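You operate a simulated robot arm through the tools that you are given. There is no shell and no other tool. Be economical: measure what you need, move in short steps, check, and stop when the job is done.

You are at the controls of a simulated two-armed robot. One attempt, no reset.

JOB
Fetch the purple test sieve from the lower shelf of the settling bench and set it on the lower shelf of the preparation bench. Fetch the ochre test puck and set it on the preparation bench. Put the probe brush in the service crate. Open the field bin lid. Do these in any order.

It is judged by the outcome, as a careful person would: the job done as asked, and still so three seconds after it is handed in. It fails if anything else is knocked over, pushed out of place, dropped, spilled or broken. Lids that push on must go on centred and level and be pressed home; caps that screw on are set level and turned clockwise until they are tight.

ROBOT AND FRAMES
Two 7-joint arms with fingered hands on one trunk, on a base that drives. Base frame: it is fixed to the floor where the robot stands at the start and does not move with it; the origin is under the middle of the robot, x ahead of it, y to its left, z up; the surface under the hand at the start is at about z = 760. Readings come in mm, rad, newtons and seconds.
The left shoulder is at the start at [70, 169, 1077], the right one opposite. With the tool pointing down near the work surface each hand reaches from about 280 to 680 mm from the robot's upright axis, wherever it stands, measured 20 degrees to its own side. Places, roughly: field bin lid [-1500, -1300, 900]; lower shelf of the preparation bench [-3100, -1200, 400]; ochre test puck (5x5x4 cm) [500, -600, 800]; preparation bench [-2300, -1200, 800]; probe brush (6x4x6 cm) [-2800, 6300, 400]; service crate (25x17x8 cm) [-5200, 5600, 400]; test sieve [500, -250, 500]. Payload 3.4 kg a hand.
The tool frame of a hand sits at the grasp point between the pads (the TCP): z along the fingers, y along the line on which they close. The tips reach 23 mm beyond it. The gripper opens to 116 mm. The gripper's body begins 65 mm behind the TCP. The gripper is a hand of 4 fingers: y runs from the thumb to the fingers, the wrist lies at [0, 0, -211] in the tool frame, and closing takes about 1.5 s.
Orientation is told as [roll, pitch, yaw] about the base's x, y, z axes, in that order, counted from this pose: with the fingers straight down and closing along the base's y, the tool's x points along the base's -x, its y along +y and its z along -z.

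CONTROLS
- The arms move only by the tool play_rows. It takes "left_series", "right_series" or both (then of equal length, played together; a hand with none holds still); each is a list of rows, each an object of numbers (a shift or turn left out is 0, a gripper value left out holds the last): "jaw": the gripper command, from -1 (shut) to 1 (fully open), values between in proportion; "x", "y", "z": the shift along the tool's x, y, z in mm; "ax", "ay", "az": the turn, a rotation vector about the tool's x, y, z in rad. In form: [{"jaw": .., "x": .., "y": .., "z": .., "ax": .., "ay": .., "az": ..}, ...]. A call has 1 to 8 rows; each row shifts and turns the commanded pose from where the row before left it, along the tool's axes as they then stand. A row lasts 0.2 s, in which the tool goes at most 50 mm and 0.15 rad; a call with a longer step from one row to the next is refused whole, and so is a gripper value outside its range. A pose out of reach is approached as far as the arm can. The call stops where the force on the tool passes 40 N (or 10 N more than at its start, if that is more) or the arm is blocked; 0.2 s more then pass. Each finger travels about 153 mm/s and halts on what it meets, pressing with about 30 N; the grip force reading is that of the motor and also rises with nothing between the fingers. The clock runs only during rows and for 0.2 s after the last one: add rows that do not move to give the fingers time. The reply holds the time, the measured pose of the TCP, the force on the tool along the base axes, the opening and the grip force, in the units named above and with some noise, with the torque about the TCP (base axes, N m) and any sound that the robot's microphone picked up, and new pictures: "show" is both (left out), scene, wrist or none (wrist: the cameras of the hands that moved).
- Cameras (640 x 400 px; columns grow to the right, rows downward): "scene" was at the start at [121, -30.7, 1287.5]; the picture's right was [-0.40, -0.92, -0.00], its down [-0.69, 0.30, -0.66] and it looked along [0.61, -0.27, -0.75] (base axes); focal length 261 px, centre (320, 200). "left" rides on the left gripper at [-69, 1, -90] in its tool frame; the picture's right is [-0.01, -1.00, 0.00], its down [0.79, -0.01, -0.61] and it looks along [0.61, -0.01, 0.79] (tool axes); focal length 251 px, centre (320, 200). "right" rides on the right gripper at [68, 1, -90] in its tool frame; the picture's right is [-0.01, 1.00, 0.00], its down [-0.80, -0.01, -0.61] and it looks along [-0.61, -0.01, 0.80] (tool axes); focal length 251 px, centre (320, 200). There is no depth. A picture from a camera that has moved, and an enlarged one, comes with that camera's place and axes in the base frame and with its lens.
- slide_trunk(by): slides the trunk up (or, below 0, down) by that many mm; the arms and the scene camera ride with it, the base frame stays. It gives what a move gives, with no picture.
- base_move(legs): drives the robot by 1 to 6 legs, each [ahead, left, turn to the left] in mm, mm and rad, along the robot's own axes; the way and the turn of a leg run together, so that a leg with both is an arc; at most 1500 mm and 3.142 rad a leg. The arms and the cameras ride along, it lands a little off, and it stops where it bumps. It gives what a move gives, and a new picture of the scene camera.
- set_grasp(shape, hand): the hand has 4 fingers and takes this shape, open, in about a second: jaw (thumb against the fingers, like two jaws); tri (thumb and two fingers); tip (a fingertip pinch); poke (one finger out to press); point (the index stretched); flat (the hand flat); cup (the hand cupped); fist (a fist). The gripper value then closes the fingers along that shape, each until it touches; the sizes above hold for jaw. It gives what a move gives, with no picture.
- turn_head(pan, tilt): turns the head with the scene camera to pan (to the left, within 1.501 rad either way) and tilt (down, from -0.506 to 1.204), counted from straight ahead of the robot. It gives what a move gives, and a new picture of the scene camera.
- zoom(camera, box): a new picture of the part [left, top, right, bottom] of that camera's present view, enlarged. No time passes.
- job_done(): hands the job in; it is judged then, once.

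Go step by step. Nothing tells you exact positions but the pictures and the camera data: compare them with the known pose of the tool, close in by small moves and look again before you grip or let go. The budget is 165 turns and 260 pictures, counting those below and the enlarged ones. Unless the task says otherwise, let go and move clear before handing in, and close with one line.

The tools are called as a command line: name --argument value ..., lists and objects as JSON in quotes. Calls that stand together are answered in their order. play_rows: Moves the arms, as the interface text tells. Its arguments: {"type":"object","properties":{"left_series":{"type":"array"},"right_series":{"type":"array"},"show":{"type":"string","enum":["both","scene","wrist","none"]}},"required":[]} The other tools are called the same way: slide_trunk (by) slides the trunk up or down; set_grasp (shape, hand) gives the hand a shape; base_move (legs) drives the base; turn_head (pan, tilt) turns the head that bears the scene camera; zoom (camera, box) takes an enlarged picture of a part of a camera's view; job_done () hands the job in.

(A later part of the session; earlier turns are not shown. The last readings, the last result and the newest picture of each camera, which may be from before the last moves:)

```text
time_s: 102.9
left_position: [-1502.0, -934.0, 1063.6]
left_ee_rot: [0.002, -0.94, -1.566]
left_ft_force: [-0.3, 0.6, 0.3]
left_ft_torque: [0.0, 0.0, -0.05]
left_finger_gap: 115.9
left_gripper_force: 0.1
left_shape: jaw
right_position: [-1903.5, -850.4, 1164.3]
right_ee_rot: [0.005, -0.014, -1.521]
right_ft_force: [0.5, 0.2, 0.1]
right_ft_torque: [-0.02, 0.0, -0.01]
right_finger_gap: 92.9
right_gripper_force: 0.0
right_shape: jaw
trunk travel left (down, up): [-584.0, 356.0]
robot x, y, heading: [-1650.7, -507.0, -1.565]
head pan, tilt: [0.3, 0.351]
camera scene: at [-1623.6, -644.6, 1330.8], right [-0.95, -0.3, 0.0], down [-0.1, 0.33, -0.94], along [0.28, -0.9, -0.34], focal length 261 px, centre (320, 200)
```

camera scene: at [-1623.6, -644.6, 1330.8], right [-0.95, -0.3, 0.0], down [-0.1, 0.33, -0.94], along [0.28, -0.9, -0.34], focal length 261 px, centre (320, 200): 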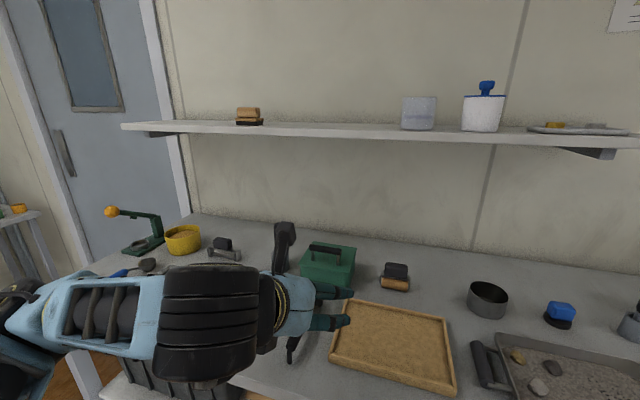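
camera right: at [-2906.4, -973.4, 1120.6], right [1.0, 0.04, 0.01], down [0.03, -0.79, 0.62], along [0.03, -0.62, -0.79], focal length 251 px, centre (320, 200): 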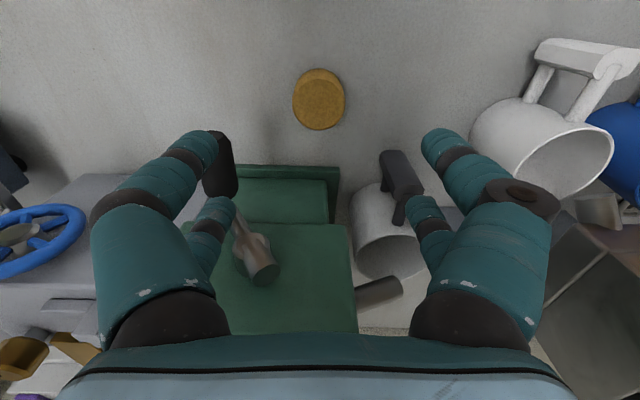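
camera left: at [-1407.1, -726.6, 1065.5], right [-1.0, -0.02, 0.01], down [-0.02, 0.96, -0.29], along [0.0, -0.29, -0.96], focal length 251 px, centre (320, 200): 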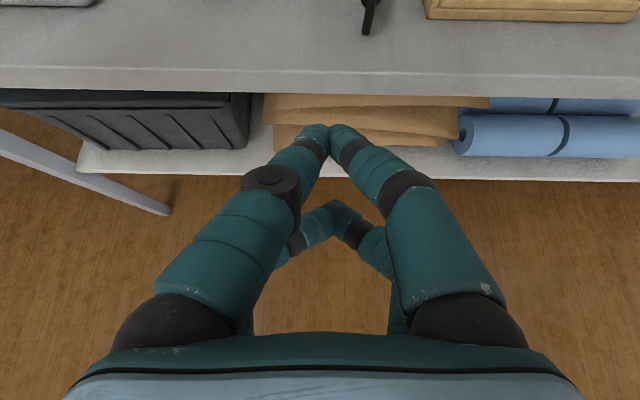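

The wall shelf above is at z≈1250 with its front near y=-1316, so I'll keep the wrist low. Rolling the left hand 90° so it closes across the bar.

play_rows --left_series '[{"az": 0.145, "jaw": -0.2}, {"az": 0.145}, {"az": 0.145}, {"az": 0.145}, {"az": 0.145}, {"az": 0.145}, {"az": 0.145}, {"az": 0.145}]' --show "none"

play_rows --left_series '[{"az": 0.145}, {"az": 0.145}, {"az": 0.12}, {}]' --show "both"

```text
time_s: 104.7
left_position: [-1502.7, -934.6, 1062.9]
left_ee_rot: [0.902, -0.326, -2.886]
left_ft_force: [-0.2, 0.9, -0.1]
left_ft_torque: [0.0, 0.01, -0.03]
left_finger_gap: 47.0
left_gripper_force: 0.0
left_shape: jaw
right_position: [-1904.7, -848.8, 1164.6]
right_ee_rot: [0.005, -0.015, -1.519]
right_ft_force: [-1.1, -0.4, -0.7]
right_ft_torque: [-0.04, 0.01, 0.03]
right_finger_gap: 92.5
right_gripper_force: 0.0
right_shape: jaw
trunk travel left (down, up): [-584.0, 356.0]
robot x, y, heading: [-1650.7, -510.0, -1.562]
head pan, tilt: [0.3, 0.351]
```

```text
time_s: 105.7
left_position: [-1502.0, -935.1, 1063.7]
left_ee_rot: [0.94, 0.003, -3.137]
left_ft_force: [0.2, -0.5, 0.6]
left_ft_torque: [0.0, -0.01, -0.03]
left_finger_gap: 46.9
left_gripper_force: 0.0
left_shape: jaw
right_position: [-1903.9, -848.7, 1162.6]
right_ee_rot: [0.004, -0.012, -1.52]
right_ft_force: [0.7, 0.1, 0.4]
right_ft_torque: [0.0, 0.02, 0.0]
right_finger_gap: 92.8
right_gripper_force: 0.2
right_shape: jaw
trunk travel left (down, up): [-584.0, 356.0]
robot x, y, heading: [-1652.3, -511.8, -1.562]
head pan, tilt: [0.3, 0.351]
camera scene: at [-1623.5, -644.6, 1330.9], right [-0.95, -0.3, 0.0], down [-0.1, 0.33, -0.94], along [0.28, -0.9, -0.34], focal length 261 px, centre (320, 200)
camera left: at [-1571.0, -862.5, 1116.3], right [-0.01, 0.59, -0.81], down [0.79, 0.5, 0.35], along [0.61, -0.64, -0.47], focal length 251 px, centre (320, 200)
```

scene: 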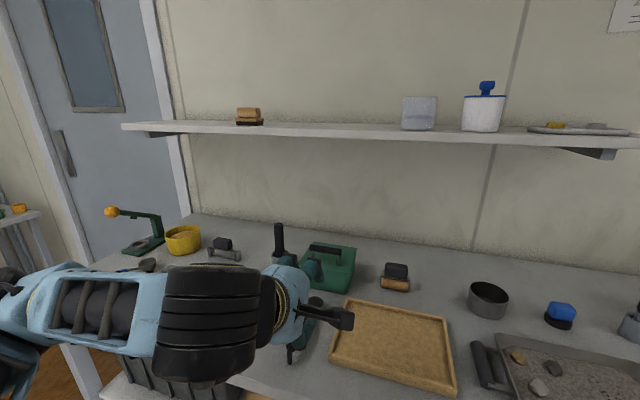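
left: 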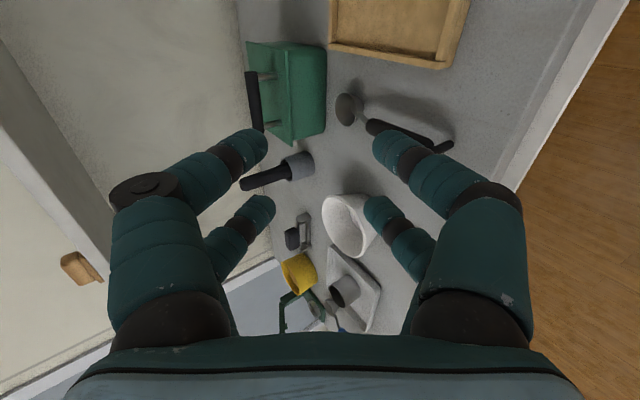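

zoom --camera "left" --box '[200, 20, 360, 160]'

```text
2.86 times, centred on (280, 90) of left
camera zoom: at [-1571.0, -862.5, 1116.3], right [-0.01, 0.59, -0.81], down [0.79, 0.5, 0.35], along [0.61, -0.64, -0.47], focal length 718 px, centre (434, 514)
```

zoom: 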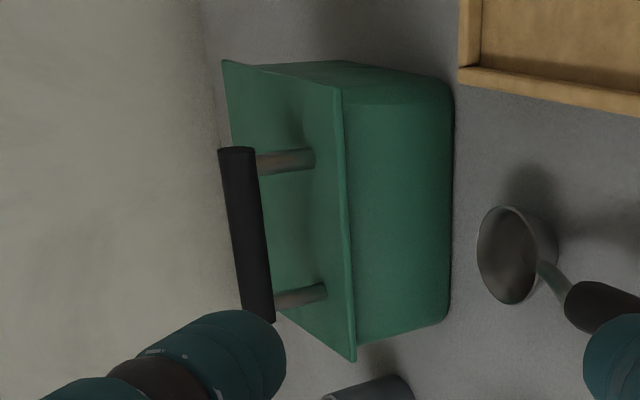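

The bar is fixed at (-1449, -1249, 961) with posts at x≈-1484 and -1414. I'll line up with the right-hand post in the finger slot, 100 mm short of the bar.

play_rows --left_series '[{"x": 3.6, "y": 20.2, "z": 41.6}, {"x": 3.6, "y": 20.2, "z": 41.6}, {"x": 3.6, "y": 20.2, "z": 41.6}, {"x": 3.6, "y": 20.2, "z": 41.6}, {"x": 3.6, "y": 20.2, "z": 41.6}, {}]' --show "both"

```text
time_s: 107.1
left_position: [-1484.3, -1162.8, 1021.9]
left_ee_rot: [0.944, 0.0, -3.136]
left_ft_force: [0.1, 0.0, -0.3]
left_ft_torque: [-0.03, -0.02, -0.01]
left_finger_gap: 46.7
left_gripper_force: 0.2
left_shape: jaw
right_position: [-1904.1, -848.4, 1164.0]
right_ee_rot: [0.005, -0.013, -1.519]
right_ft_force: [0.0, 0.4, 0.4]
right_ft_torque: [0.0, -0.02, 0.03]
right_finger_gap: 92.7
right_gripper_force: 0.1
right_shape: jaw
trunk travel left (down, up): [-584.0, 356.0]
robot x, y, heading: [-1649.4, -511.4, -1.565]
head pan, tilt: [0.3, 0.351]
camera scene: at [-1623.2, -643.9, 1331.0], right [-0.95, -0.3, 0.0], down [-0.1, 0.33, -0.94], along [0.28, -0.9, -0.34], focal length 261 px, centre (320, 200)
camera left: at [-1551.9, -1090.6, 1075.2], right [-0.01, 0.59, -0.81], down [0.79, 0.5, 0.35], along [0.61, -0.64, -0.47], focal length 251 px, centre (320, 200)
```

scene: 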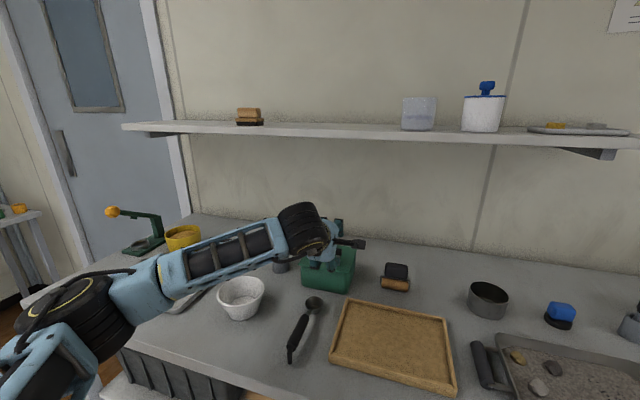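
left: 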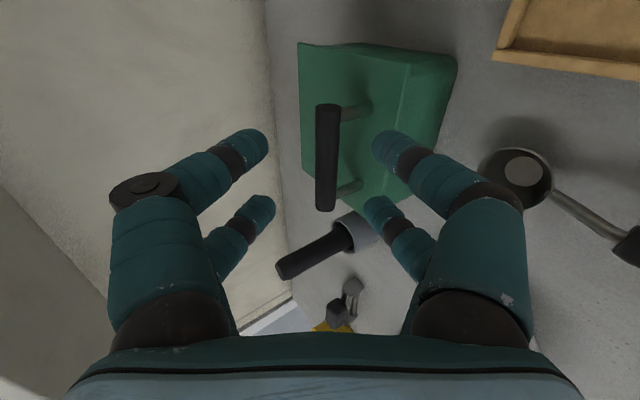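

play_rows --left_series '[{"y": -5, "z": 25, "jaw": -0.3}, {"z": 25}, {"z": 20}, {}]' --show "wrist"

```text
time_s: 108.1
left_position: [-1482.2, -1215.5, 975.8]
left_ee_rot: [0.941, 0.0, -3.136]
left_ft_force: [1.1, -0.4, -0.6]
left_ft_torque: [0.02, 0.01, 0.02]
left_finger_gap: 41.1
left_gripper_force: 0.1
left_shape: jaw
right_position: [-1905.9, -848.2, 1163.4]
right_ee_rot: [0.004, -0.014, -1.52]
right_ft_force: [0.5, -0.5, 0.1]
right_ft_torque: [-0.02, 0.01, 0.03]
right_finger_gap: 92.6
right_gripper_force: 0.1
right_shape: jaw
trunk travel left (down, up): [-584.0, 356.0]
robot x, y, heading: [-1651.7, -507.4, -1.562]
head pan, tilt: [0.3, 0.351]
camera left: at [-1551.4, -1143.9, 1030.0], right [-0.01, 0.59, -0.81], down [0.79, 0.5, 0.35], along [0.61, -0.64, -0.47], focal length 251 px, centre (320, 200)
```

left: 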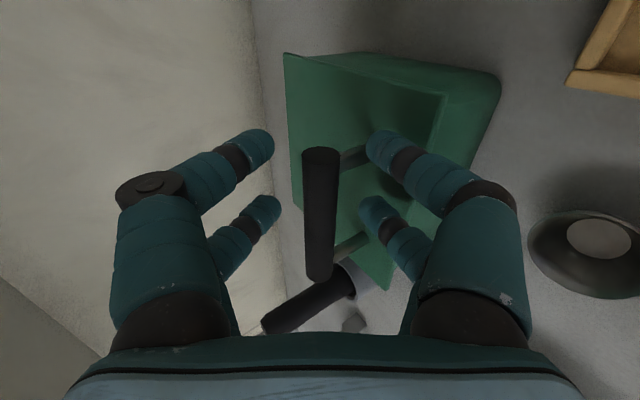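

play_rows --left_series '[{"y": 1, "z": 10}, {"z": 9}, {}]' --show "wrist"

```text
time_s: 108.9
left_position: [-1482.9, -1231.2, 967.4]
left_ee_rot: [0.942, 0.001, -3.137]
left_ft_force: [-1.1, 0.8, 2.1]
left_ft_torque: [0.04, 0.07, 0.01]
left_finger_gap: 40.2
left_gripper_force: 0.1
left_shape: jaw
right_position: [-1904.7, -848.3, 1163.6]
right_ee_rot: [0.005, -0.013, -1.519]
right_ft_force: [-0.1, 0.0, -0.3]
right_ft_torque: [0.01, -0.02, 0.02]
right_finger_gap: 92.5
right_gripper_force: 0.0
right_shape: jaw
trunk travel left (down, up): [-584.0, 356.0]
robot x, y, heading: [-1649.5, -506.3, -1.569]
head pan, tilt: [0.3, 0.351]
camera left: at [-1551.8, -1159.3, 1020.3], right [-0.01, 0.59, -0.81], down [0.79, 0.5, 0.35], along [0.61, -0.64, -0.47], focal length 251 px, centre (320, 200)
```

left: 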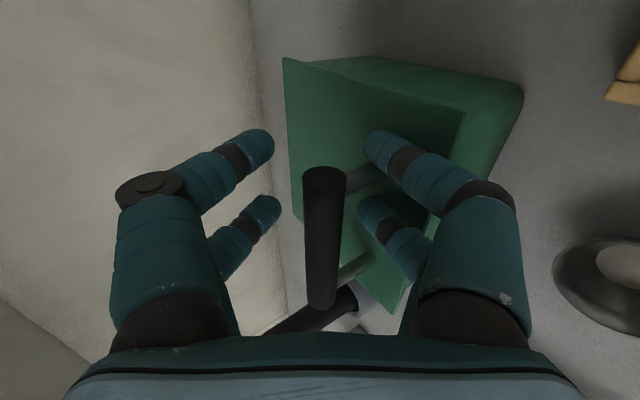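

Bar is between the pads and the post lies in the slot. Closing.

play_rows --left_series '[{"jaw": -1}, {}, {}, {}, {}]' --show "wrist"

```text
time_s: 110.1
left_position: [-1482.0, -1233.0, 966.4]
left_ee_rot: [0.943, -0.002, -3.137]
left_ft_force: [-1.3, -19.6, 19.6]
left_ft_torque: [0.02, 0.05, 0.0]
left_finger_gap: 6.5
left_gripper_force: 29.2
left_shape: jaw
right_position: [-1904.5, -850.1, 1162.6]
right_ee_rot: [0.005, -0.013, -1.519]
right_ft_force: [0.2, 0.3, 0.0]
right_ft_torque: [-0.01, -0.05, 0.0]
right_finger_gap: 92.6
right_gripper_force: 0.1
right_shape: jaw
trunk travel left (down, up): [-584.0, 356.0]
robot x, y, heading: [-1650.0, -507.6, -1.568]
head pan, tilt: [0.3, 0.351]
camera left: at [-1552.1, -1160.8, 1020.6], right [-0.01, 0.59, -0.81], down [0.79, 0.5, 0.35], along [0.61, -0.64, -0.47], focal length 251 px, centre (320, 200)
```

left: 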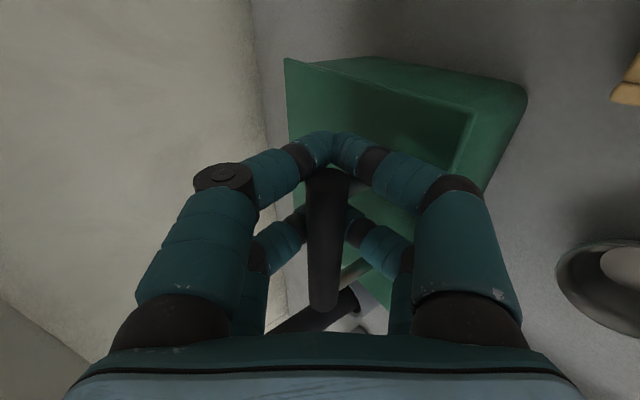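

play_rows --left_series '[{"y": 9.5, "z": -1.3}, {"y": 9.4, "z": -1.2}, {"y": 9.5, "z": 0.4}, {"y": 9.5, "z": 0.5}, {}]' --show "both"

```text
time_s: 111.3
left_position: [-1483.3, -1252.6, 996.8]
left_ee_rot: [0.938, 0.003, -3.137]
left_ft_force: [-3.2, -0.9, -3.5]
left_ft_torque: [0.07, 0.13, 0.04]
left_finger_gap: 6.7
left_gripper_force: 30.0
left_shape: jaw
right_position: [-1904.7, -849.5, 1163.5]
right_ee_rot: [0.007, -0.013, -1.521]
right_ft_force: [0.9, -1.4, 1.0]
right_ft_torque: [-0.02, -0.01, 0.02]
right_finger_gap: 92.8
right_gripper_force: 0.0
right_shape: jaw
trunk travel left (down, up): [-584.0, 356.0]
robot x, y, heading: [-1654.8, -506.4, -1.567]
head pan, tilt: [0.3, 0.351]
camera scene: at [-1624.2, -645.8, 1330.7], right [-0.95, -0.3, 0.0], down [-0.1, 0.33, -0.94], along [0.28, -0.9, -0.34], focal length 261 px, centre (320, 200)
camera left: at [-1551.9, -1180.9, 1050.5], right [-0.01, 0.59, -0.81], down [0.79, 0.5, 0.35], along [0.61, -0.64, -0.47], focal length 251 px, centre (320, 200)
```

scene: 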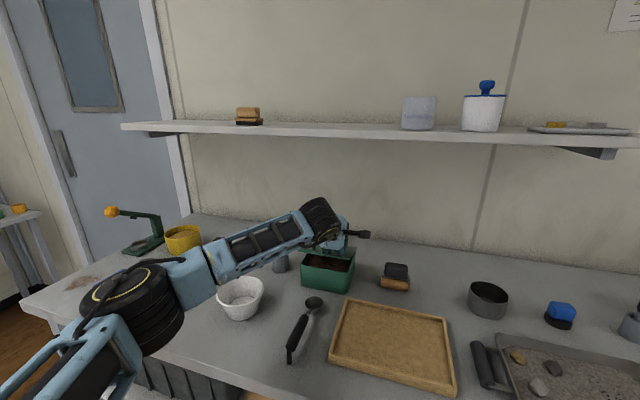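
left: 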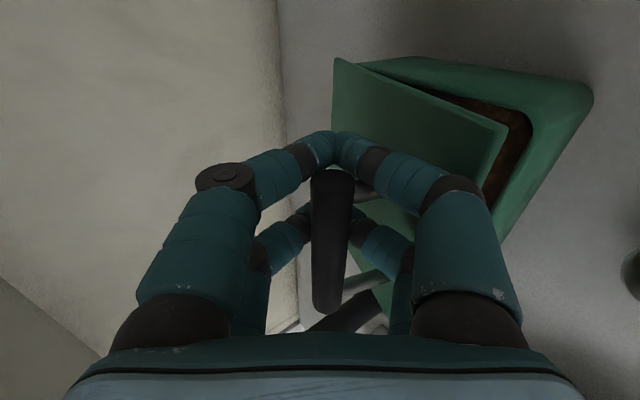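

The lid is swinging up on its back hinge with low force. Continuing along the arc.

play_rows --left_series '[{"y": 9.25, "z": 2.1, "ax": 0.02}, {"y": 9.25, "z": 2.1, "ax": 0.02}, {"y": 8.9, "z": 3.3, "ax": 0.02}, {"y": 8.9, "z": 3.3, "ax": 0.02}, {"y": 8.4, "z": 4.5, "ax": 0.03}, {"y": 8.4, "z": 4.5, "ax": 0.03}, {}]' --show "both"

```text
time_s: 112.9
left_position: [-1483.0, -1290.6, 1027.9]
left_ee_rot: [0.806, 0.002, -3.136]
left_ft_force: [-2.7, 11.9, 9.2]
left_ft_torque: [1.03, -0.05, 0.16]
left_finger_gap: 8.0
left_gripper_force: 30.4
left_shape: jaw
left hand out of reach, approached as far as the arm can: row 6
right_position: [-1904.7, -844.4, 1164.7]
right_ee_rot: [0.005, -0.016, -1.519]
right_ft_force: [0.2, -0.9, -0.2]
right_ft_torque: [0.0, 0.01, -0.03]
right_finger_gap: 92.7
right_gripper_force: 0.1
right_shape: jaw
trunk travel left (down, up): [-584.0, 356.0]
robot x, y, heading: [-1649.3, -506.1, -1.57]
head pan, tilt: [0.3, 0.351]
camera scene: at [-1624.8, -639.5, 1331.6], right [-0.95, -0.3, 0.0], down [-0.1, 0.32, -0.94], along [0.28, -0.9, -0.34], focal length 261 px, centre (320, 200)
camera left: at [-1552.0, -1226.2, 1090.6], right [-0.01, 0.69, -0.72], down [0.79, 0.45, 0.42], along [0.61, -0.57, -0.55], focal length 251 px, centre (320, 200)
```

scene: 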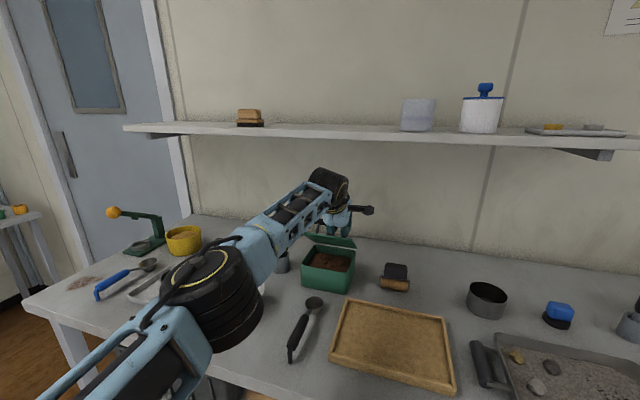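
left: 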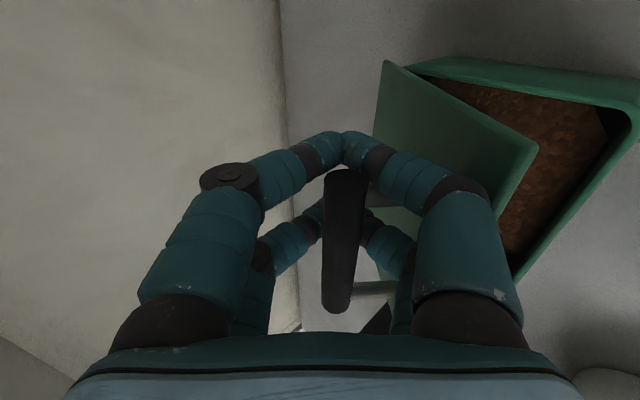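

The arm is at its reach limit, but the next part of the arc is nearly horizontal, so I'll let small forward base moves carry the lid on.

base_move --legs '[[25, 0, 0]]'

```text
time_s: 113.7
left_position: [-1482.3, -1316.8, 1025.5]
left_ee_rot: [0.805, 0.001, -3.137]
left_ft_force: [-5.3, 0.1, 0.5]
left_ft_torque: [0.01, 0.06, 0.23]
left_finger_gap: 8.8
left_gripper_force: 30.3
left_shape: jaw
right_position: [-1905.3, -871.0, 1164.5]
right_ee_rot: [0.005, -0.018, -1.52]
right_ft_force: [0.1, 0.0, 0.9]
right_ft_torque: [-0.01, 0.02, 0.0]
right_finger_gap: 92.5
right_gripper_force: 0.1
right_shape: jaw
trunk travel left (down, up): [-584.0, 356.0]
robot x, y, heading: [-1650.9, -527.3, -1.565]
head pan, tilt: [0.3, 0.351]
camera scene: at [-1624.5, -666.2, 1331.3], right [-0.95, -0.3, 0.0], down [-0.1, 0.32, -0.94], along [0.28, -0.9, -0.34], focal length 261 px, centre (320, 200)
```

scene: 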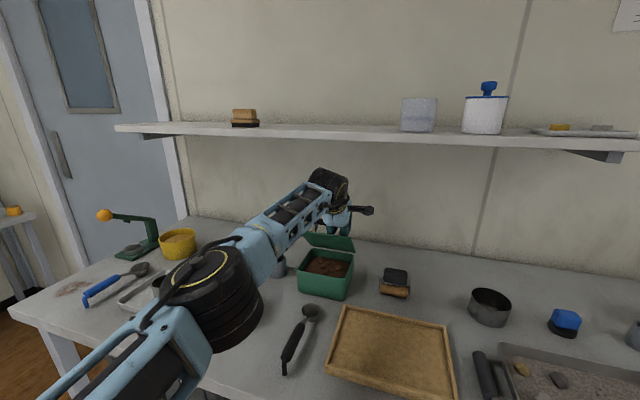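

base_move --legs '[[30, 0, 0]]'

play_rows --left_series '[{}]' --show "wrist"

```text
time_s: 114.6
left_position: [-1483.8, -1348.4, 1024.3]
left_ee_rot: [0.803, 0.002, -3.137]
left_ft_force: [-5.3, 2.9, 1.3]
left_ft_torque: [0.12, 0.03, 0.28]
left_finger_gap: 8.5
left_gripper_force: 30.1
left_shape: jaw
right_position: [-1906.0, -903.1, 1164.3]
right_ee_rot: [0.007, -0.017, -1.519]
right_ft_force: [0.6, 0.1, -0.3]
right_ft_torque: [-0.02, 0.0, 0.03]
right_finger_gap: 92.6
right_gripper_force: 0.1
right_shape: jaw
trunk travel left (down, up): [-584.0, 356.0]
robot x, y, heading: [-1647.3, -555.6, -1.565]
head pan, tilt: [0.3, 0.351]
camera scene: at [-1624.8, -698.4, 1331.1], right [-0.95, -0.3, 0.0], down [-0.1, 0.33, -0.94], along [0.28, -0.9, -0.34], focal length 261 px, centre (320, 200)
```

scene: 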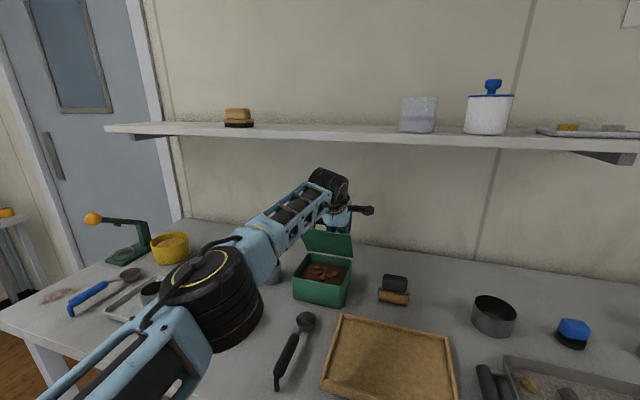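

```text
time_s: 115.0
left_position: [-1484.9, -1349.3, 1023.2]
left_ee_rot: [0.801, 0.0, -3.139]
left_ft_force: [-3.4, -1.5, -1.0]
left_ft_torque: [-0.02, -0.03, 0.17]
left_finger_gap: 8.5
left_gripper_force: 30.5
left_shape: jaw
right_position: [-1905.9, -904.5, 1163.5]
right_ee_rot: [0.005, -0.015, -1.519]
right_ft_force: [0.5, 0.6, 0.2]
right_ft_torque: [0.02, 0.0, 0.0]
right_finger_gap: 92.7
right_gripper_force: 0.1
right_shape: jaw
trunk travel left (down, up): [-584.0, 356.0]
robot x, y, heading: [-1653.0, -565.5, -1.565]
head pan, tilt: [0.3, 0.351]
camera left: at [-1552.6, -1285.4, 1086.8], right [-0.01, 0.7, -0.72], down [0.79, 0.44, 0.42], along [0.61, -0.56, -0.56], focal length 251 px, centre (320, 200)
```

left: 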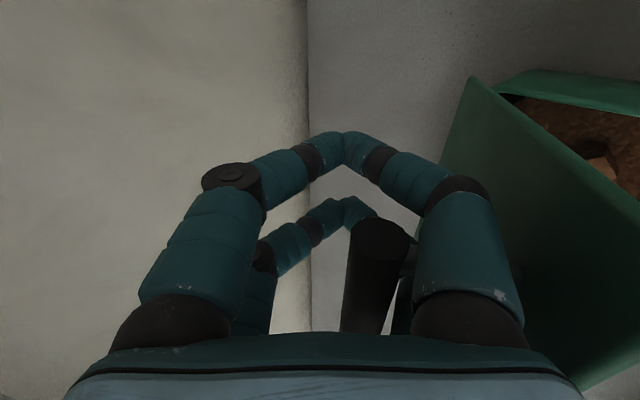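

The bar slid deeper between the fingers but is captured in front of the lower fingers, with the lid around 55°. I'll keep pushing it back in small base steps.

base_move --legs '[[30, 0, 0]]'

play_rows --left_series '[{"ax": 0.06}, {"ax": 0.06}]' --show "wrist"

```text
time_s: 115.8
left_position: [-1483.3, -1377.0, 1024.4]
left_ee_rot: [0.801, -0.001, -3.136]
left_ft_force: [-5.9, 1.8, 1.5]
left_ft_torque: [0.06, -0.03, 0.23]
left_finger_gap: 8.6
left_gripper_force: 30.3
left_shape: jaw
right_position: [-1906.2, -931.5, 1164.3]
right_ee_rot: [0.006, -0.014, -1.519]
right_ft_force: [-0.1, 0.2, 0.1]
right_ft_torque: [0.03, -0.01, 0.0]
right_finger_gap: 92.4
right_gripper_force: 0.0
right_shape: jaw
trunk travel left (down, up): [-584.0, 356.0]
robot x, y, heading: [-1652.4, -588.7, -1.569]
head pan, tilt: [0.3, 0.351]
camera scene: at [-1624.6, -727.7, 1331.1], right [-0.95, -0.3, 0.0], down [-0.1, 0.33, -0.94], along [0.28, -0.9, -0.34], focal length 261 px, centre (320, 200)
```

scene: 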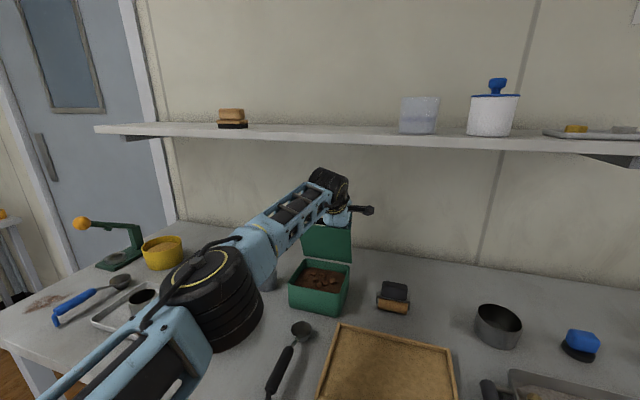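

```text
time_s: 116.4
left_position: [-1484.8, -1360.2, 1018.9]
left_ee_rot: [0.686, 0.005, -3.137]
left_ft_force: [-0.9, -1.5, 0.4]
left_ft_torque: [0.03, -0.06, 0.03]
left_finger_gap: 8.7
left_gripper_force: 30.4
left_shape: jaw
left hand out of reach, approached as far as the arm can: row 1
right_position: [-1906.5, -933.8, 1164.7]
right_ee_rot: [0.007, -0.014, -1.521]
right_ft_force: [-0.5, 0.4, 0.2]
right_ft_torque: [0.03, -0.01, 0.02]
right_finger_gap: 92.7
right_gripper_force: 0.1
right_shape: jaw
trunk travel left (down, up): [-584.0, 356.0]
robot x, y, heading: [-1652.4, -590.3, -1.566]
head pan, tilt: [0.3, 0.351]
camera left: at [-1554.5, -1303.8, 1088.6], right [-0.01, 0.77, -0.63], down [0.79, 0.39, 0.47], along [0.61, -0.5, -0.62], focal length 251 px, centre (320, 200)
```

left: 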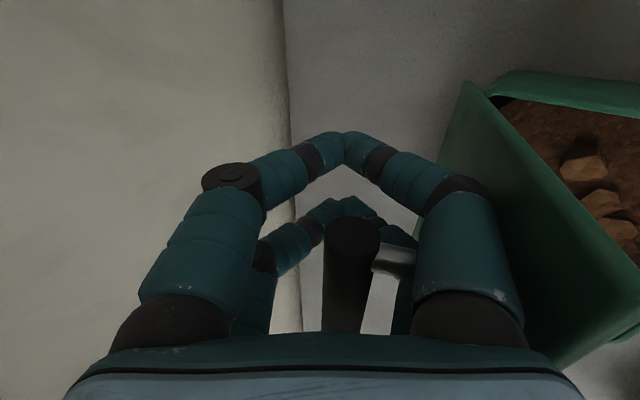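

base_move --legs '[[30, 0, 0]]'

zoom --camera "scene" --box '[260, 140, 420, 340]'

zoom --camera "left" --box '[0, 0, 640, 400]'

```text
time_s: 117.2
left_position: [-1483.5, -1387.3, 1021.3]
left_ee_rot: [0.69, 0.0, -3.138]
left_ft_force: [-1.1, 1.0, 0.4]
left_ft_torque: [0.02, -0.01, 0.0]
left_finger_gap: 8.7
left_gripper_force: 29.9
left_shape: jaw
right_position: [-1905.2, -960.4, 1164.8]
right_ee_rot: [0.004, -0.018, -1.52]
right_ft_force: [-0.6, 0.6, 0.3]
right_ft_torque: [-0.02, -0.01, 0.02]
right_finger_gap: 92.4
right_gripper_force: 0.1
right_shape: jaw
trunk travel left (down, up): [-584.0, 356.0]
robot x, y, heading: [-1649.5, -619.1, -1.569]
head pan, tilt: [0.3, 0.351]
camera scene: at [-1623.9, -756.2, 1331.3], right [-0.95, -0.3, 0.0], down [-0.1, 0.33, -0.94], along [0.28, -0.9, -0.34], focal length 261 px, centre (320, 200)
```

scene: 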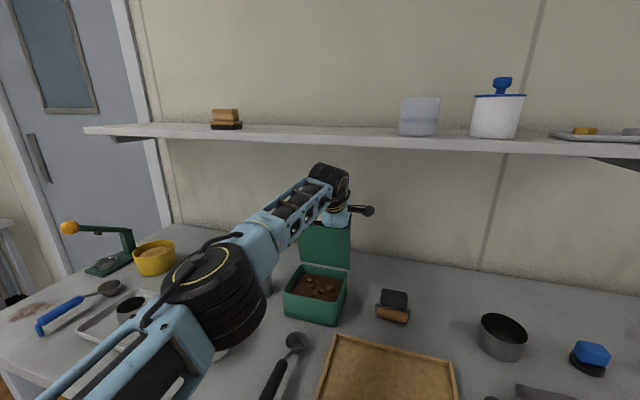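

```text
2.00 times, centred on (340, 240) of scene
camera zoom: at [-1623.9, -756.2, 1331.3], right [-0.95, -0.3, 0.0], down [-0.1, 0.33, -0.94], along [0.28, -0.9, -0.34], focal length 522 px, centre (280, 120)
```

zoom: 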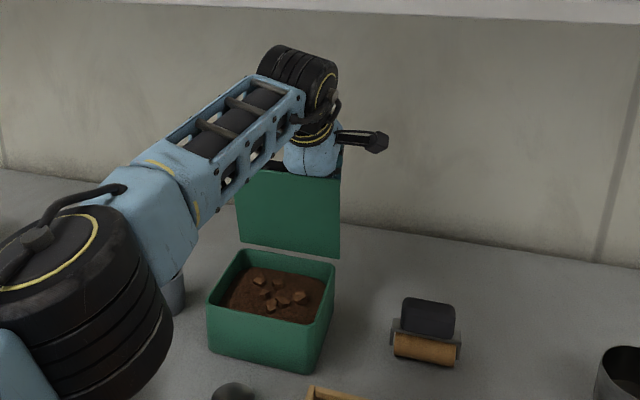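

```text
1.00 times, centred on (320, 200) of left (not enlarged: the box is as wide or as high as the picture)
camera zoom: at [-1553.3, -1330.9, 1090.6], right [-0.01, 0.77, -0.64], down [0.79, 0.4, 0.46], along [0.61, -0.5, -0.62], focal length 251 px, centre (320, 200)
```

zoom: 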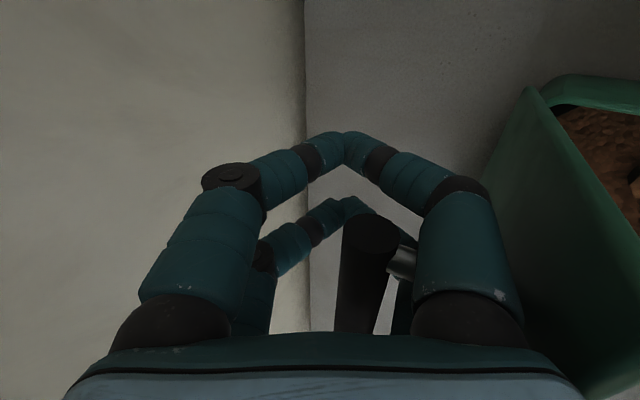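

base_move --legs '[[30, 0, 0]]'

zoom --camera "left" --box '[0, 0, 640, 400]'

```text
time_s: 118.2
left_position: [-1484.3, -1415.4, 1016.8]
left_ee_rot: [0.676, 0.0, -3.136]
left_ft_force: [0.1, 6.9, -0.6]
left_ft_torque: [-0.14, -0.01, 0.03]
left_finger_gap: 10.1
left_gripper_force: 30.6
left_shape: jaw
right_position: [-1904.1, -989.8, 1163.3]
right_ee_rot: [0.005, -0.013, -1.518]
right_ft_force: [-0.2, -0.4, 0.2]
right_ft_torque: [-0.02, -0.01, 0.01]
right_finger_gap: 92.6
right_gripper_force: 0.1
right_shape: jaw
trunk travel left (down, up): [-584.0, 356.0]
robot x, y, heading: [-1649.9, -651.2, -1.57]
head pan, tilt: [0.3, 0.351]
stopped in leg 1: the force on the tool passed its limit at 76 N (the readings are from after the stop); the commanded pose is now the measured one
camera scene: at [-1623.1, -786.2, 1331.1], right [-0.95, -0.3, 0.0], down [-0.1, 0.33, -0.94], along [0.28, -0.9, -0.34], focal length 261 px, centre (320, 200)
```

scene: 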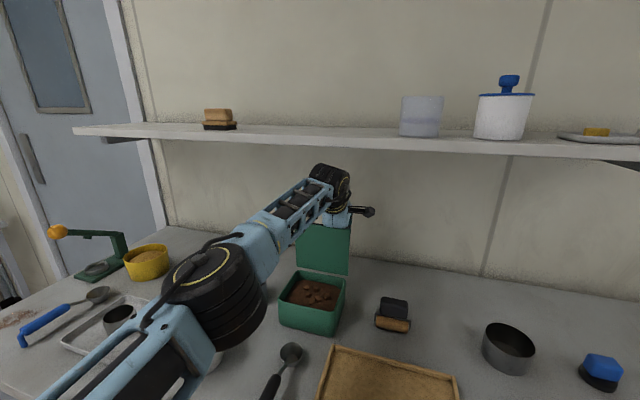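

```text
1.00 times, centred on (320, 200) of left (not enlarged: the box is as wide or as high as the picture)
camera zoom: at [-1553.6, -1359.2, 1088.0], right [-0.01, 0.78, -0.62], down [0.79, 0.39, 0.47], along [0.61, -0.49, -0.62], focal length 251 px, centre (320, 200)
```

zoom: 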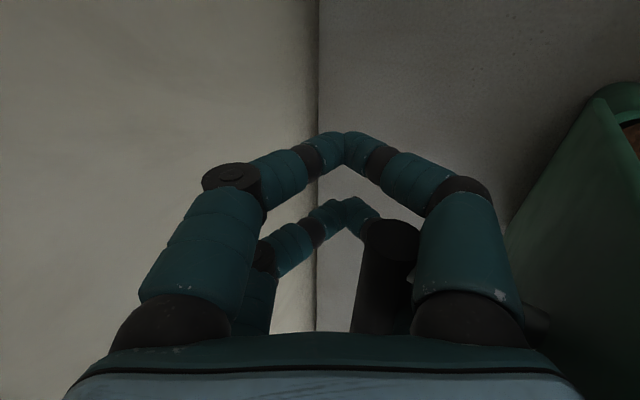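

The lid is now past vertical against its stop, but the lower fingers sit between bar and lid and can't leave cleanly at this lid angle. Plan: bring the right hand, pointing forward-left, in front of the lid as a prop, ease the lid back onto it, free the left hand, then push the lid past vertical with the right. First, orient the right hand.

play_rows --right_series '[{"ax": -0.145, "jaw": -1}, {"ax": -0.145}, {"ax": -0.145}, {"ax": -0.145}, {"ax": -0.145}, {"ax": -0.145}, {"ax": -0.145}, {"ax": -0.145}]' --show "none"

play_rows --right_series '[{"ax": -0.145}, {"ax": -0.145}, {"ax": -0.12}, {"ay": -0.145}, {"ay": -0.145}, {"ay": -0.145}, {"ay": -0.145}, {"ay": -0.145}]' --show "both"

```text
time_s: 120.0
left_position: [-1485.9, -1414.6, 1016.8]
left_ee_rot: [0.675, 0.0, -3.135]
left_ft_force: [-1.8, 11.2, -4.1]
left_ft_torque: [-0.32, 0.01, 0.07]
left_finger_gap: 10.2
left_gripper_force: 30.2
left_shape: jaw
right_position: [-1905.1, -990.9, 1164.4]
right_ee_rot: [1.168, -0.015, -1.52]
right_ft_force: [-0.6, 0.4, -0.1]
right_ft_torque: [0.0, -0.01, -0.01]
right_finger_gap: 0.0
right_gripper_force: 29.6
right_shape: jaw
trunk travel left (down, up): [-584.0, 356.0]
robot x, y, heading: [-1649.4, -648.4, -1.561]
head pan, tilt: [0.3, 0.351]
```

```text
time_s: 121.8
left_position: [-1484.6, -1413.9, 1017.2]
left_ee_rot: [0.675, -0.001, -3.134]
left_ft_force: [-1.7, 10.1, -4.5]
left_ft_torque: [-0.27, -0.04, 0.12]
left_finger_gap: 10.2
left_gripper_force: 29.6
left_shape: jaw
right_position: [-1904.9, -990.0, 1164.9]
right_ee_rot: [1.586, -0.009, -2.247]
right_ft_force: [0.3, -0.4, -0.1]
right_ft_torque: [-0.03, -0.04, 0.0]
right_finger_gap: 0.0
right_gripper_force: 30.5
right_shape: jaw
trunk travel left (down, up): [-584.0, 356.0]
robot x, y, heading: [-1650.4, -649.1, -1.572]
head pan, tilt: [0.3, 0.351]
camera scene: at [-1623.1, -786.2, 1331.1], right [-0.95, -0.3, 0.0], down [-0.1, 0.33, -0.94], along [0.28, -0.9, -0.34], focal length 261 px, centre (320, 200)
camera right: at [-1930.8, -880.9, 1162.7], right [-0.01, 0.01, 1.0], down [-0.97, -0.24, -0.01], along [0.24, -0.97, 0.01], focal length 251 px, centre (320, 200)
```

scene: 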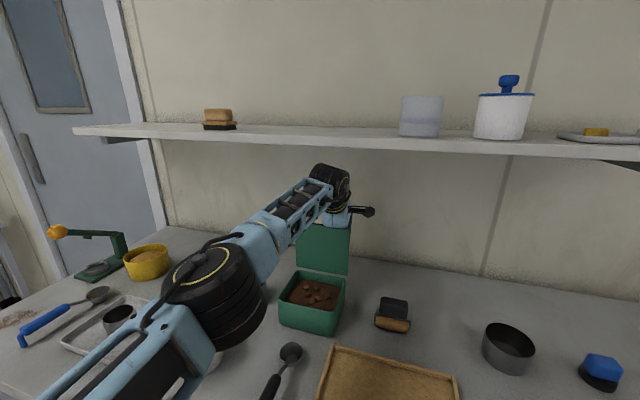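
right: 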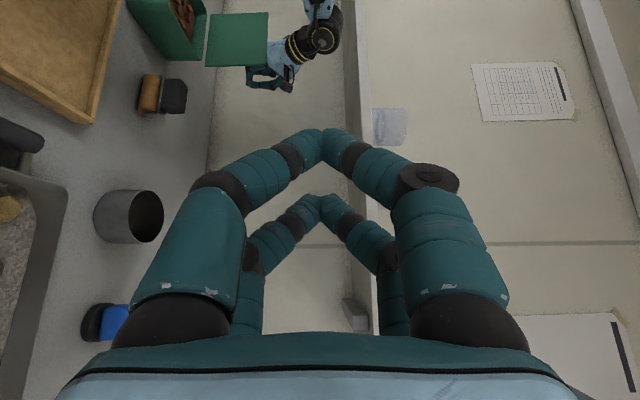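

zoom --camera "right" --box '[120, 0, 360, 150]'

```text
2.67 times, centred on (240, 75) of right
camera zoom: at [-1930.8, -880.9, 1162.7], right [-0.01, 0.01, 1.0], down [-0.97, -0.24, -0.01], along [0.24, -0.97, 0.01], focal length 670 px, centre (533, 533)
```

zoom: 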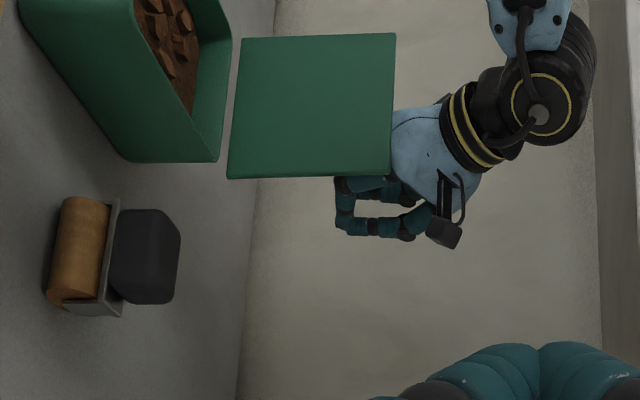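

The right camera shows the lid just about vertical with the left palm against its top edge. Bringing the right hand down toward the front of the lid.

play_rows --right_series '[{"x": 8, "y": -25, "z": 38}, {"x": 8, "y": -25, "z": 38}, {"x": 8, "y": -25, "z": 38}, {"x": 8, "y": -25, "z": 38}, {"x": 8, "y": -25, "z": 38}, {"x": 8, "y": -25, "z": 38}, {"x": 8, "y": -25, "z": 38}, {"x": 8, "y": -25, "z": 38}]' --show "both"

```text
time_s: 123.6
left_position: [-1485.5, -1413.6, 1018.8]
left_ee_rot: [0.676, 0.0, -3.138]
left_ft_force: [-1.6, 8.3, -3.9]
left_ft_torque: [-0.27, 0.0, 0.09]
left_finger_gap: 10.3
left_gripper_force: 30.5
left_shape: jaw
right_position: [-1639.3, -1153.6, 970.4]
right_ee_rot: [1.584, -0.008, -2.246]
right_ft_force: [-0.2, 1.3, 0.0]
right_ft_torque: [0.01, 0.02, 0.0]
right_finger_gap: 0.1
right_gripper_force: 30.0
right_shape: jaw
right hand out of reach, approached as far as the arm can: row 1, 2, 3
trunk travel left (down, up): [-584.0, 356.0]
robot x, y, heading: [-1650.7, -653.8, -1.565]
head pan, tilt: [0.3, 0.351]
camera scene: at [-1622.9, -785.9, 1331.1], right [-0.95, -0.3, 0.0], down [-0.1, 0.33, -0.94], along [0.28, -0.9, -0.34], focal length 261 px, centre (320, 200)
camera right: at [-1665.9, -1045.0, 970.6], right [-0.01, 0.01, 1.0], down [-0.97, -0.24, -0.01], along [0.24, -0.97, 0.01], focal length 251 px, centre (320, 200)
```

scene: 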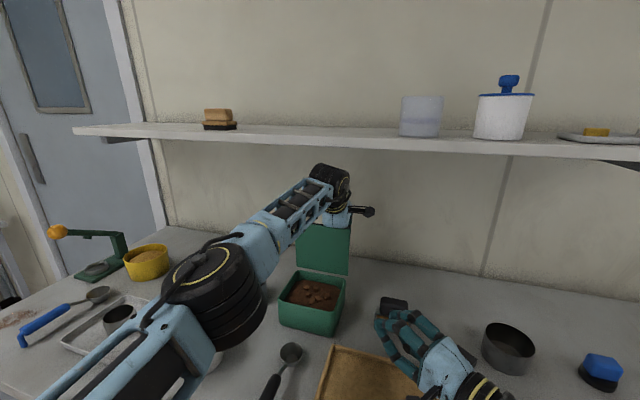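
right: 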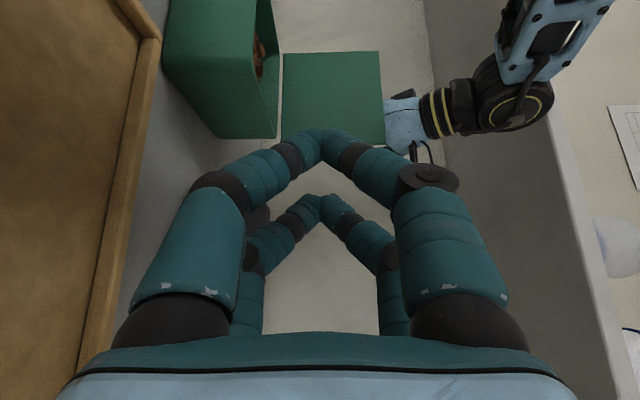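

play_rows --right_series '[{"x": 3, "y": 4, "z": 45}, {"x": 3, "y": 4, "z": 45}, {"x": 2, "z": 45}, {}]' --show "both"

```text
time_s: 124.6
left_position: [-1491.0, -1399.1, 1031.6]
left_ee_rot: [0.692, -0.002, 3.138]
left_ft_force: [-21.9, 7.3, -18.8]
left_ft_torque: [-0.63, 0.57, 0.9]
left_finger_gap: 10.3
left_gripper_force: 29.7
left_shape: jaw
right_position: [-1531.5, -1218.0, 994.1]
right_ee_rot: [1.601, -0.024, -2.249]
right_ft_force: [-0.5, 0.0, -0.1]
right_ft_torque: [0.02, -0.01, 0.01]
right_finger_gap: 0.1
right_gripper_force: 30.2
right_shape: jaw
trunk travel left (down, up): [-584.0, 356.0]
robot x, y, heading: [-1649.9, -652.2, -1.571]
head pan, tilt: [0.3, 0.351]
camera scene: at [-1624.6, -765.8, 1333.9], right [-0.96, -0.3, 0.0], down [-0.1, 0.31, -0.95], along [0.28, -0.9, -0.33], focal length 261 px, centre (320, 200)
camera right: at [-1557.9, -1108.8, 991.1], right [-0.01, 0.03, 1.0], down [-0.97, -0.24, -0.01], along [0.24, -0.97, 0.03], focal length 251 px, centre (320, 200)
```

scene: 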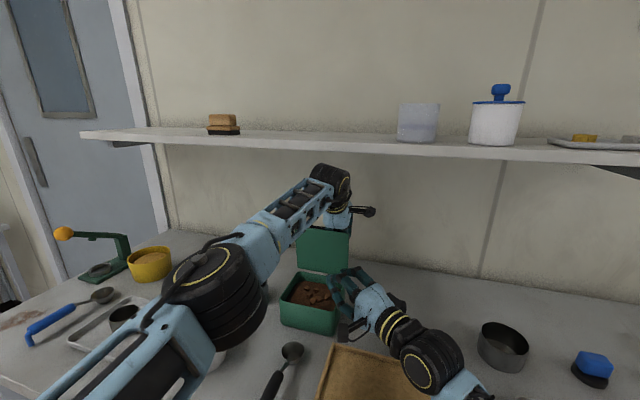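
right: 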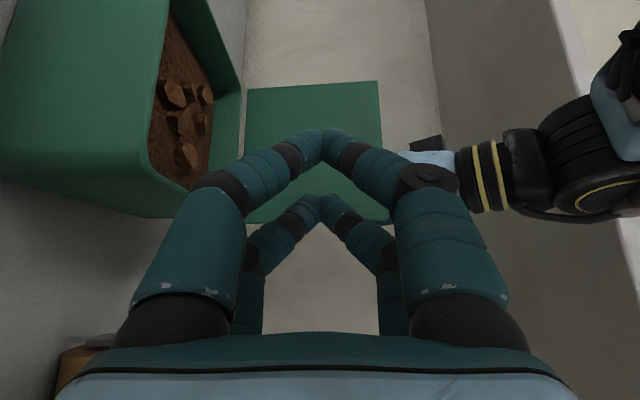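

The robot has been nudged slightly: the right arm's links are probably bearing on something. Looking before doing anything more.

turn_head --pan -0.35 --tilt 1.0

```text
time_s: 125.6
left_position: [-1487.0, -1400.0, 1030.7]
left_ee_rot: [0.693, 0.0, -3.141]
left_ft_force: [-22.7, 5.4, -13.3]
left_ft_torque: [-0.39, 0.27, 0.83]
left_finger_gap: 9.9
left_gripper_force: 29.2
left_shape: jaw
right_position: [-1530.8, -1219.1, 995.0]
right_ee_rot: [1.596, -0.024, -2.247]
right_ft_force: [0.0, 0.8, 0.3]
right_ft_torque: [0.0, -0.05, 0.02]
right_finger_gap: 0.0
right_gripper_force: 29.9
right_shape: jaw
trunk travel left (down, up): [-584.0, 356.0]
robot x, y, heading: [-1649.5, -650.5, -1.569]
head pan, tilt: [-0.351, 1.0]
camera scene: at [-1674.9, -744.0, 1278.7], right [-0.94, 0.34, -0.01], down [0.29, 0.78, -0.55], along [-0.18, -0.52, -0.83], focal length 261 px, centre (320, 200)
```

scene: 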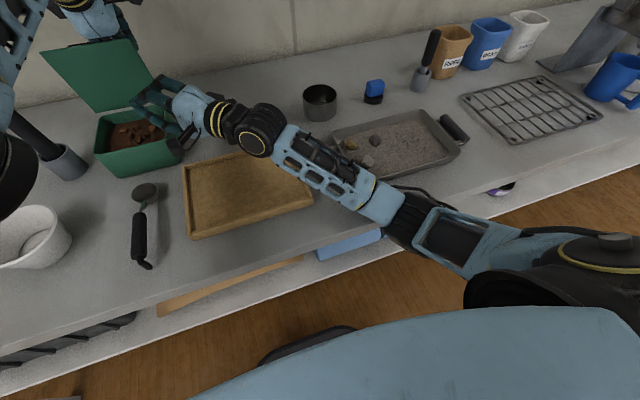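

The right elbow is bearing on the bench edge. I'll back the right hand out, turn it to point straight forward (wrist nearer, elbow further back), and try from there.

play_rows --right_series '[{"z": -45}, {"z": -45}, {"z": -45}, {"z": -45, "y": 10}, {"z": -30, "y": 10}, {"ay": -0.145}, {"ay": -0.145}, {"ay": -0.145}]' --show "none"

play_rows --right_series '[{"ay": -0.145}, {"ay": -0.145}, {"ay": -0.12}, {"ax": 0.12}, {"ax": 0.06}, {}]' --show "scene"

```text
time_s: 125.9
left_position: [-1484.6, -1402.9, 1026.6]
left_ee_rot: [0.691, -0.019, 3.136]
left_ft_force: [-8.3, 0.8, -1.5]
left_ft_torque: [-0.03, -0.05, 0.41]
left_finger_gap: 9.4
left_gripper_force: 30.6
left_shape: jaw
right_position: [-1528.2, -1209.5, 1001.5]
right_ee_rot: [1.607, -0.029, -2.235]
right_ft_force: [-0.2, 0.1, -0.5]
right_ft_torque: [0.02, 0.02, -0.03]
right_finger_gap: 0.1
right_gripper_force: 30.0
right_shape: jaw
trunk travel left (down, up): [-584.0, 356.0]
robot x, y, heading: [-1652.4, -647.6, -1.568]
head pan, tilt: [-0.351, 1.0]
stopped in row 1 (left hand): the force on the tool passed its limit at 62 N (the readings are from after the stop); the commanded pose is now the measured one
```

```text
time_s: 126.3
left_position: [-1493.8, -1398.4, 1028.1]
left_ee_rot: [0.685, 0.0, -3.143]
left_ft_force: [0.2, -0.6, 0.0]
left_ft_torque: [0.0, -0.01, -0.02]
left_finger_gap: 9.4
left_gripper_force: 30.0
left_shape: jaw
right_position: [-1552.2, -1211.0, 1027.1]
right_ee_rot: [1.645, -0.058, -2.352]
right_ft_force: [0.5, 0.8, -0.3]
right_ft_torque: [-0.03, 0.0, 0.03]
right_finger_gap: 0.0
right_gripper_force: 29.7
right_shape: jaw
trunk travel left (down, up): [-584.0, 356.0]
robot x, y, heading: [-1656.3, -653.3, -1.574]
head pan, tilt: [-0.351, 1.0]
stopped in row 1 (left hand): the force on the tool passed its limit at 54 N (the readings are from after the stop); the commanded pose is now the measured one
camera scene: at [-1678.2, -741.7, 1279.6], right [-0.94, 0.35, -0.01], down [0.29, 0.78, -0.56], along [-0.19, -0.52, -0.83], focal length 261 px, centre (320, 200)
```

scene: 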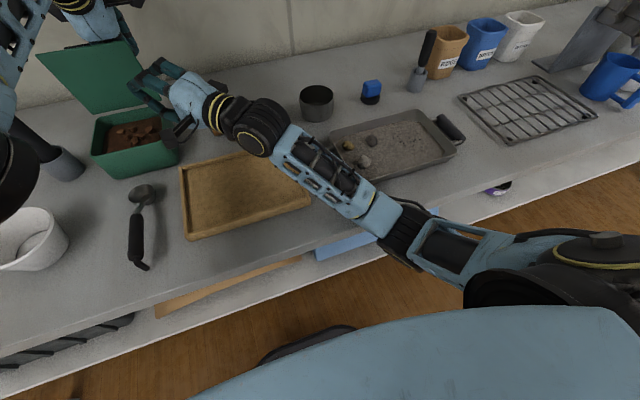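

play_rows --right_series '[{"z": -12}, {"z": -12}, {"z": -12}, {"z": -12}]' --show "none"

```text
time_s: 127.0
left_position: [-1484.2, -1399.8, 1024.2]
left_ee_rot: [0.684, -0.023, 3.134]
left_ft_force: [-5.6, 0.5, 0.7]
left_ft_torque: [0.03, 0.0, 0.31]
left_finger_gap: 9.4
left_gripper_force: 30.0
left_shape: jaw
right_position: [-1548.9, -1192.2, 1031.7]
right_ee_rot: [1.654, -0.07, -2.336]
right_ft_force: [0.5, -0.1, -0.6]
right_ft_torque: [0.0, -0.02, 0.02]
right_finger_gap: 0.3
right_gripper_force: 29.8
right_shape: jaw
trunk travel left (down, up): [-584.0, 356.0]
robot x, y, heading: [-1649.4, -648.6, -1.571]
head pan, tilt: [-0.351, 1.0]
stopped in row 3 (left hand): the force on the tool passed its limit at 46 N (the readings are from after the stop); the commanded pose is now the measured one
```

play_rows --right_series '[{"z": -8, "y": 8}, {"z": -8, "y": 8}, {"z": -8, "y": 8}]' --show "none"

play_rows --right_series '[{"z": -8, "y": 8}, {"z": -8, "y": 8}, {"z": -8, "y": 8}]' --show "scene"

```text
time_s: 127.8
left_position: [-1488.3, -1405.3, 1017.3]
left_ee_rot: [0.678, -0.016, 3.135]
left_ft_force: [0.3, -0.8, -0.2]
left_ft_torque: [-0.02, 0.05, -0.01]
left_finger_gap: 9.3
left_gripper_force: 30.1
left_shape: jaw
right_position: [-1572.7, -1178.3, 1039.9]
right_ee_rot: [1.64, -0.054, -2.339]
right_ft_force: [-0.8, -0.5, 0.0]
right_ft_torque: [0.02, 0.0, 0.0]
right_finger_gap: 0.3
right_gripper_force: 30.3
right_shape: jaw
trunk travel left (down, up): [-584.0, 356.0]
robot x, y, heading: [-1651.3, -652.8, -1.574]
head pan, tilt: [-0.351, 1.0]
```

```text
time_s: 128.6
left_position: [-1493.1, -1415.4, 1013.3]
left_ee_rot: [0.668, -0.01, 3.136]
left_ft_force: [5.6, 5.4, 3.7]
left_ft_torque: [0.2, 0.06, -0.23]
left_finger_gap: 9.6
left_gripper_force: 29.9
left_shape: jaw
right_position: [-1596.3, -1170.4, 1060.1]
right_ee_rot: [1.638, -0.043, -2.338]
right_ft_force: [0.4, -0.5, 0.3]
right_ft_torque: [-0.03, 0.0, -0.01]
right_finger_gap: 0.1
right_gripper_force: 30.0
right_shape: jaw
trunk travel left (down, up): [-584.0, 356.0]
robot x, y, heading: [-1651.0, -656.4, -1.571]
head pan, tilt: [-0.351, 1.0]
camera scene: at [-1674.7, -764.3, 1276.1], right [-0.94, 0.34, 0.0], down [0.29, 0.79, -0.54], along [-0.19, -0.51, -0.84], focal length 261 px, centre (320, 200)
```

scene: 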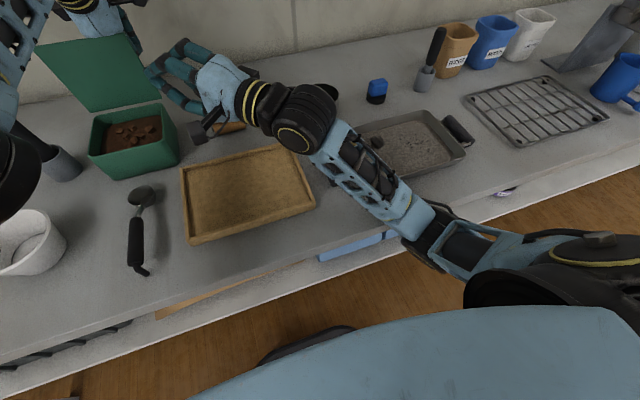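

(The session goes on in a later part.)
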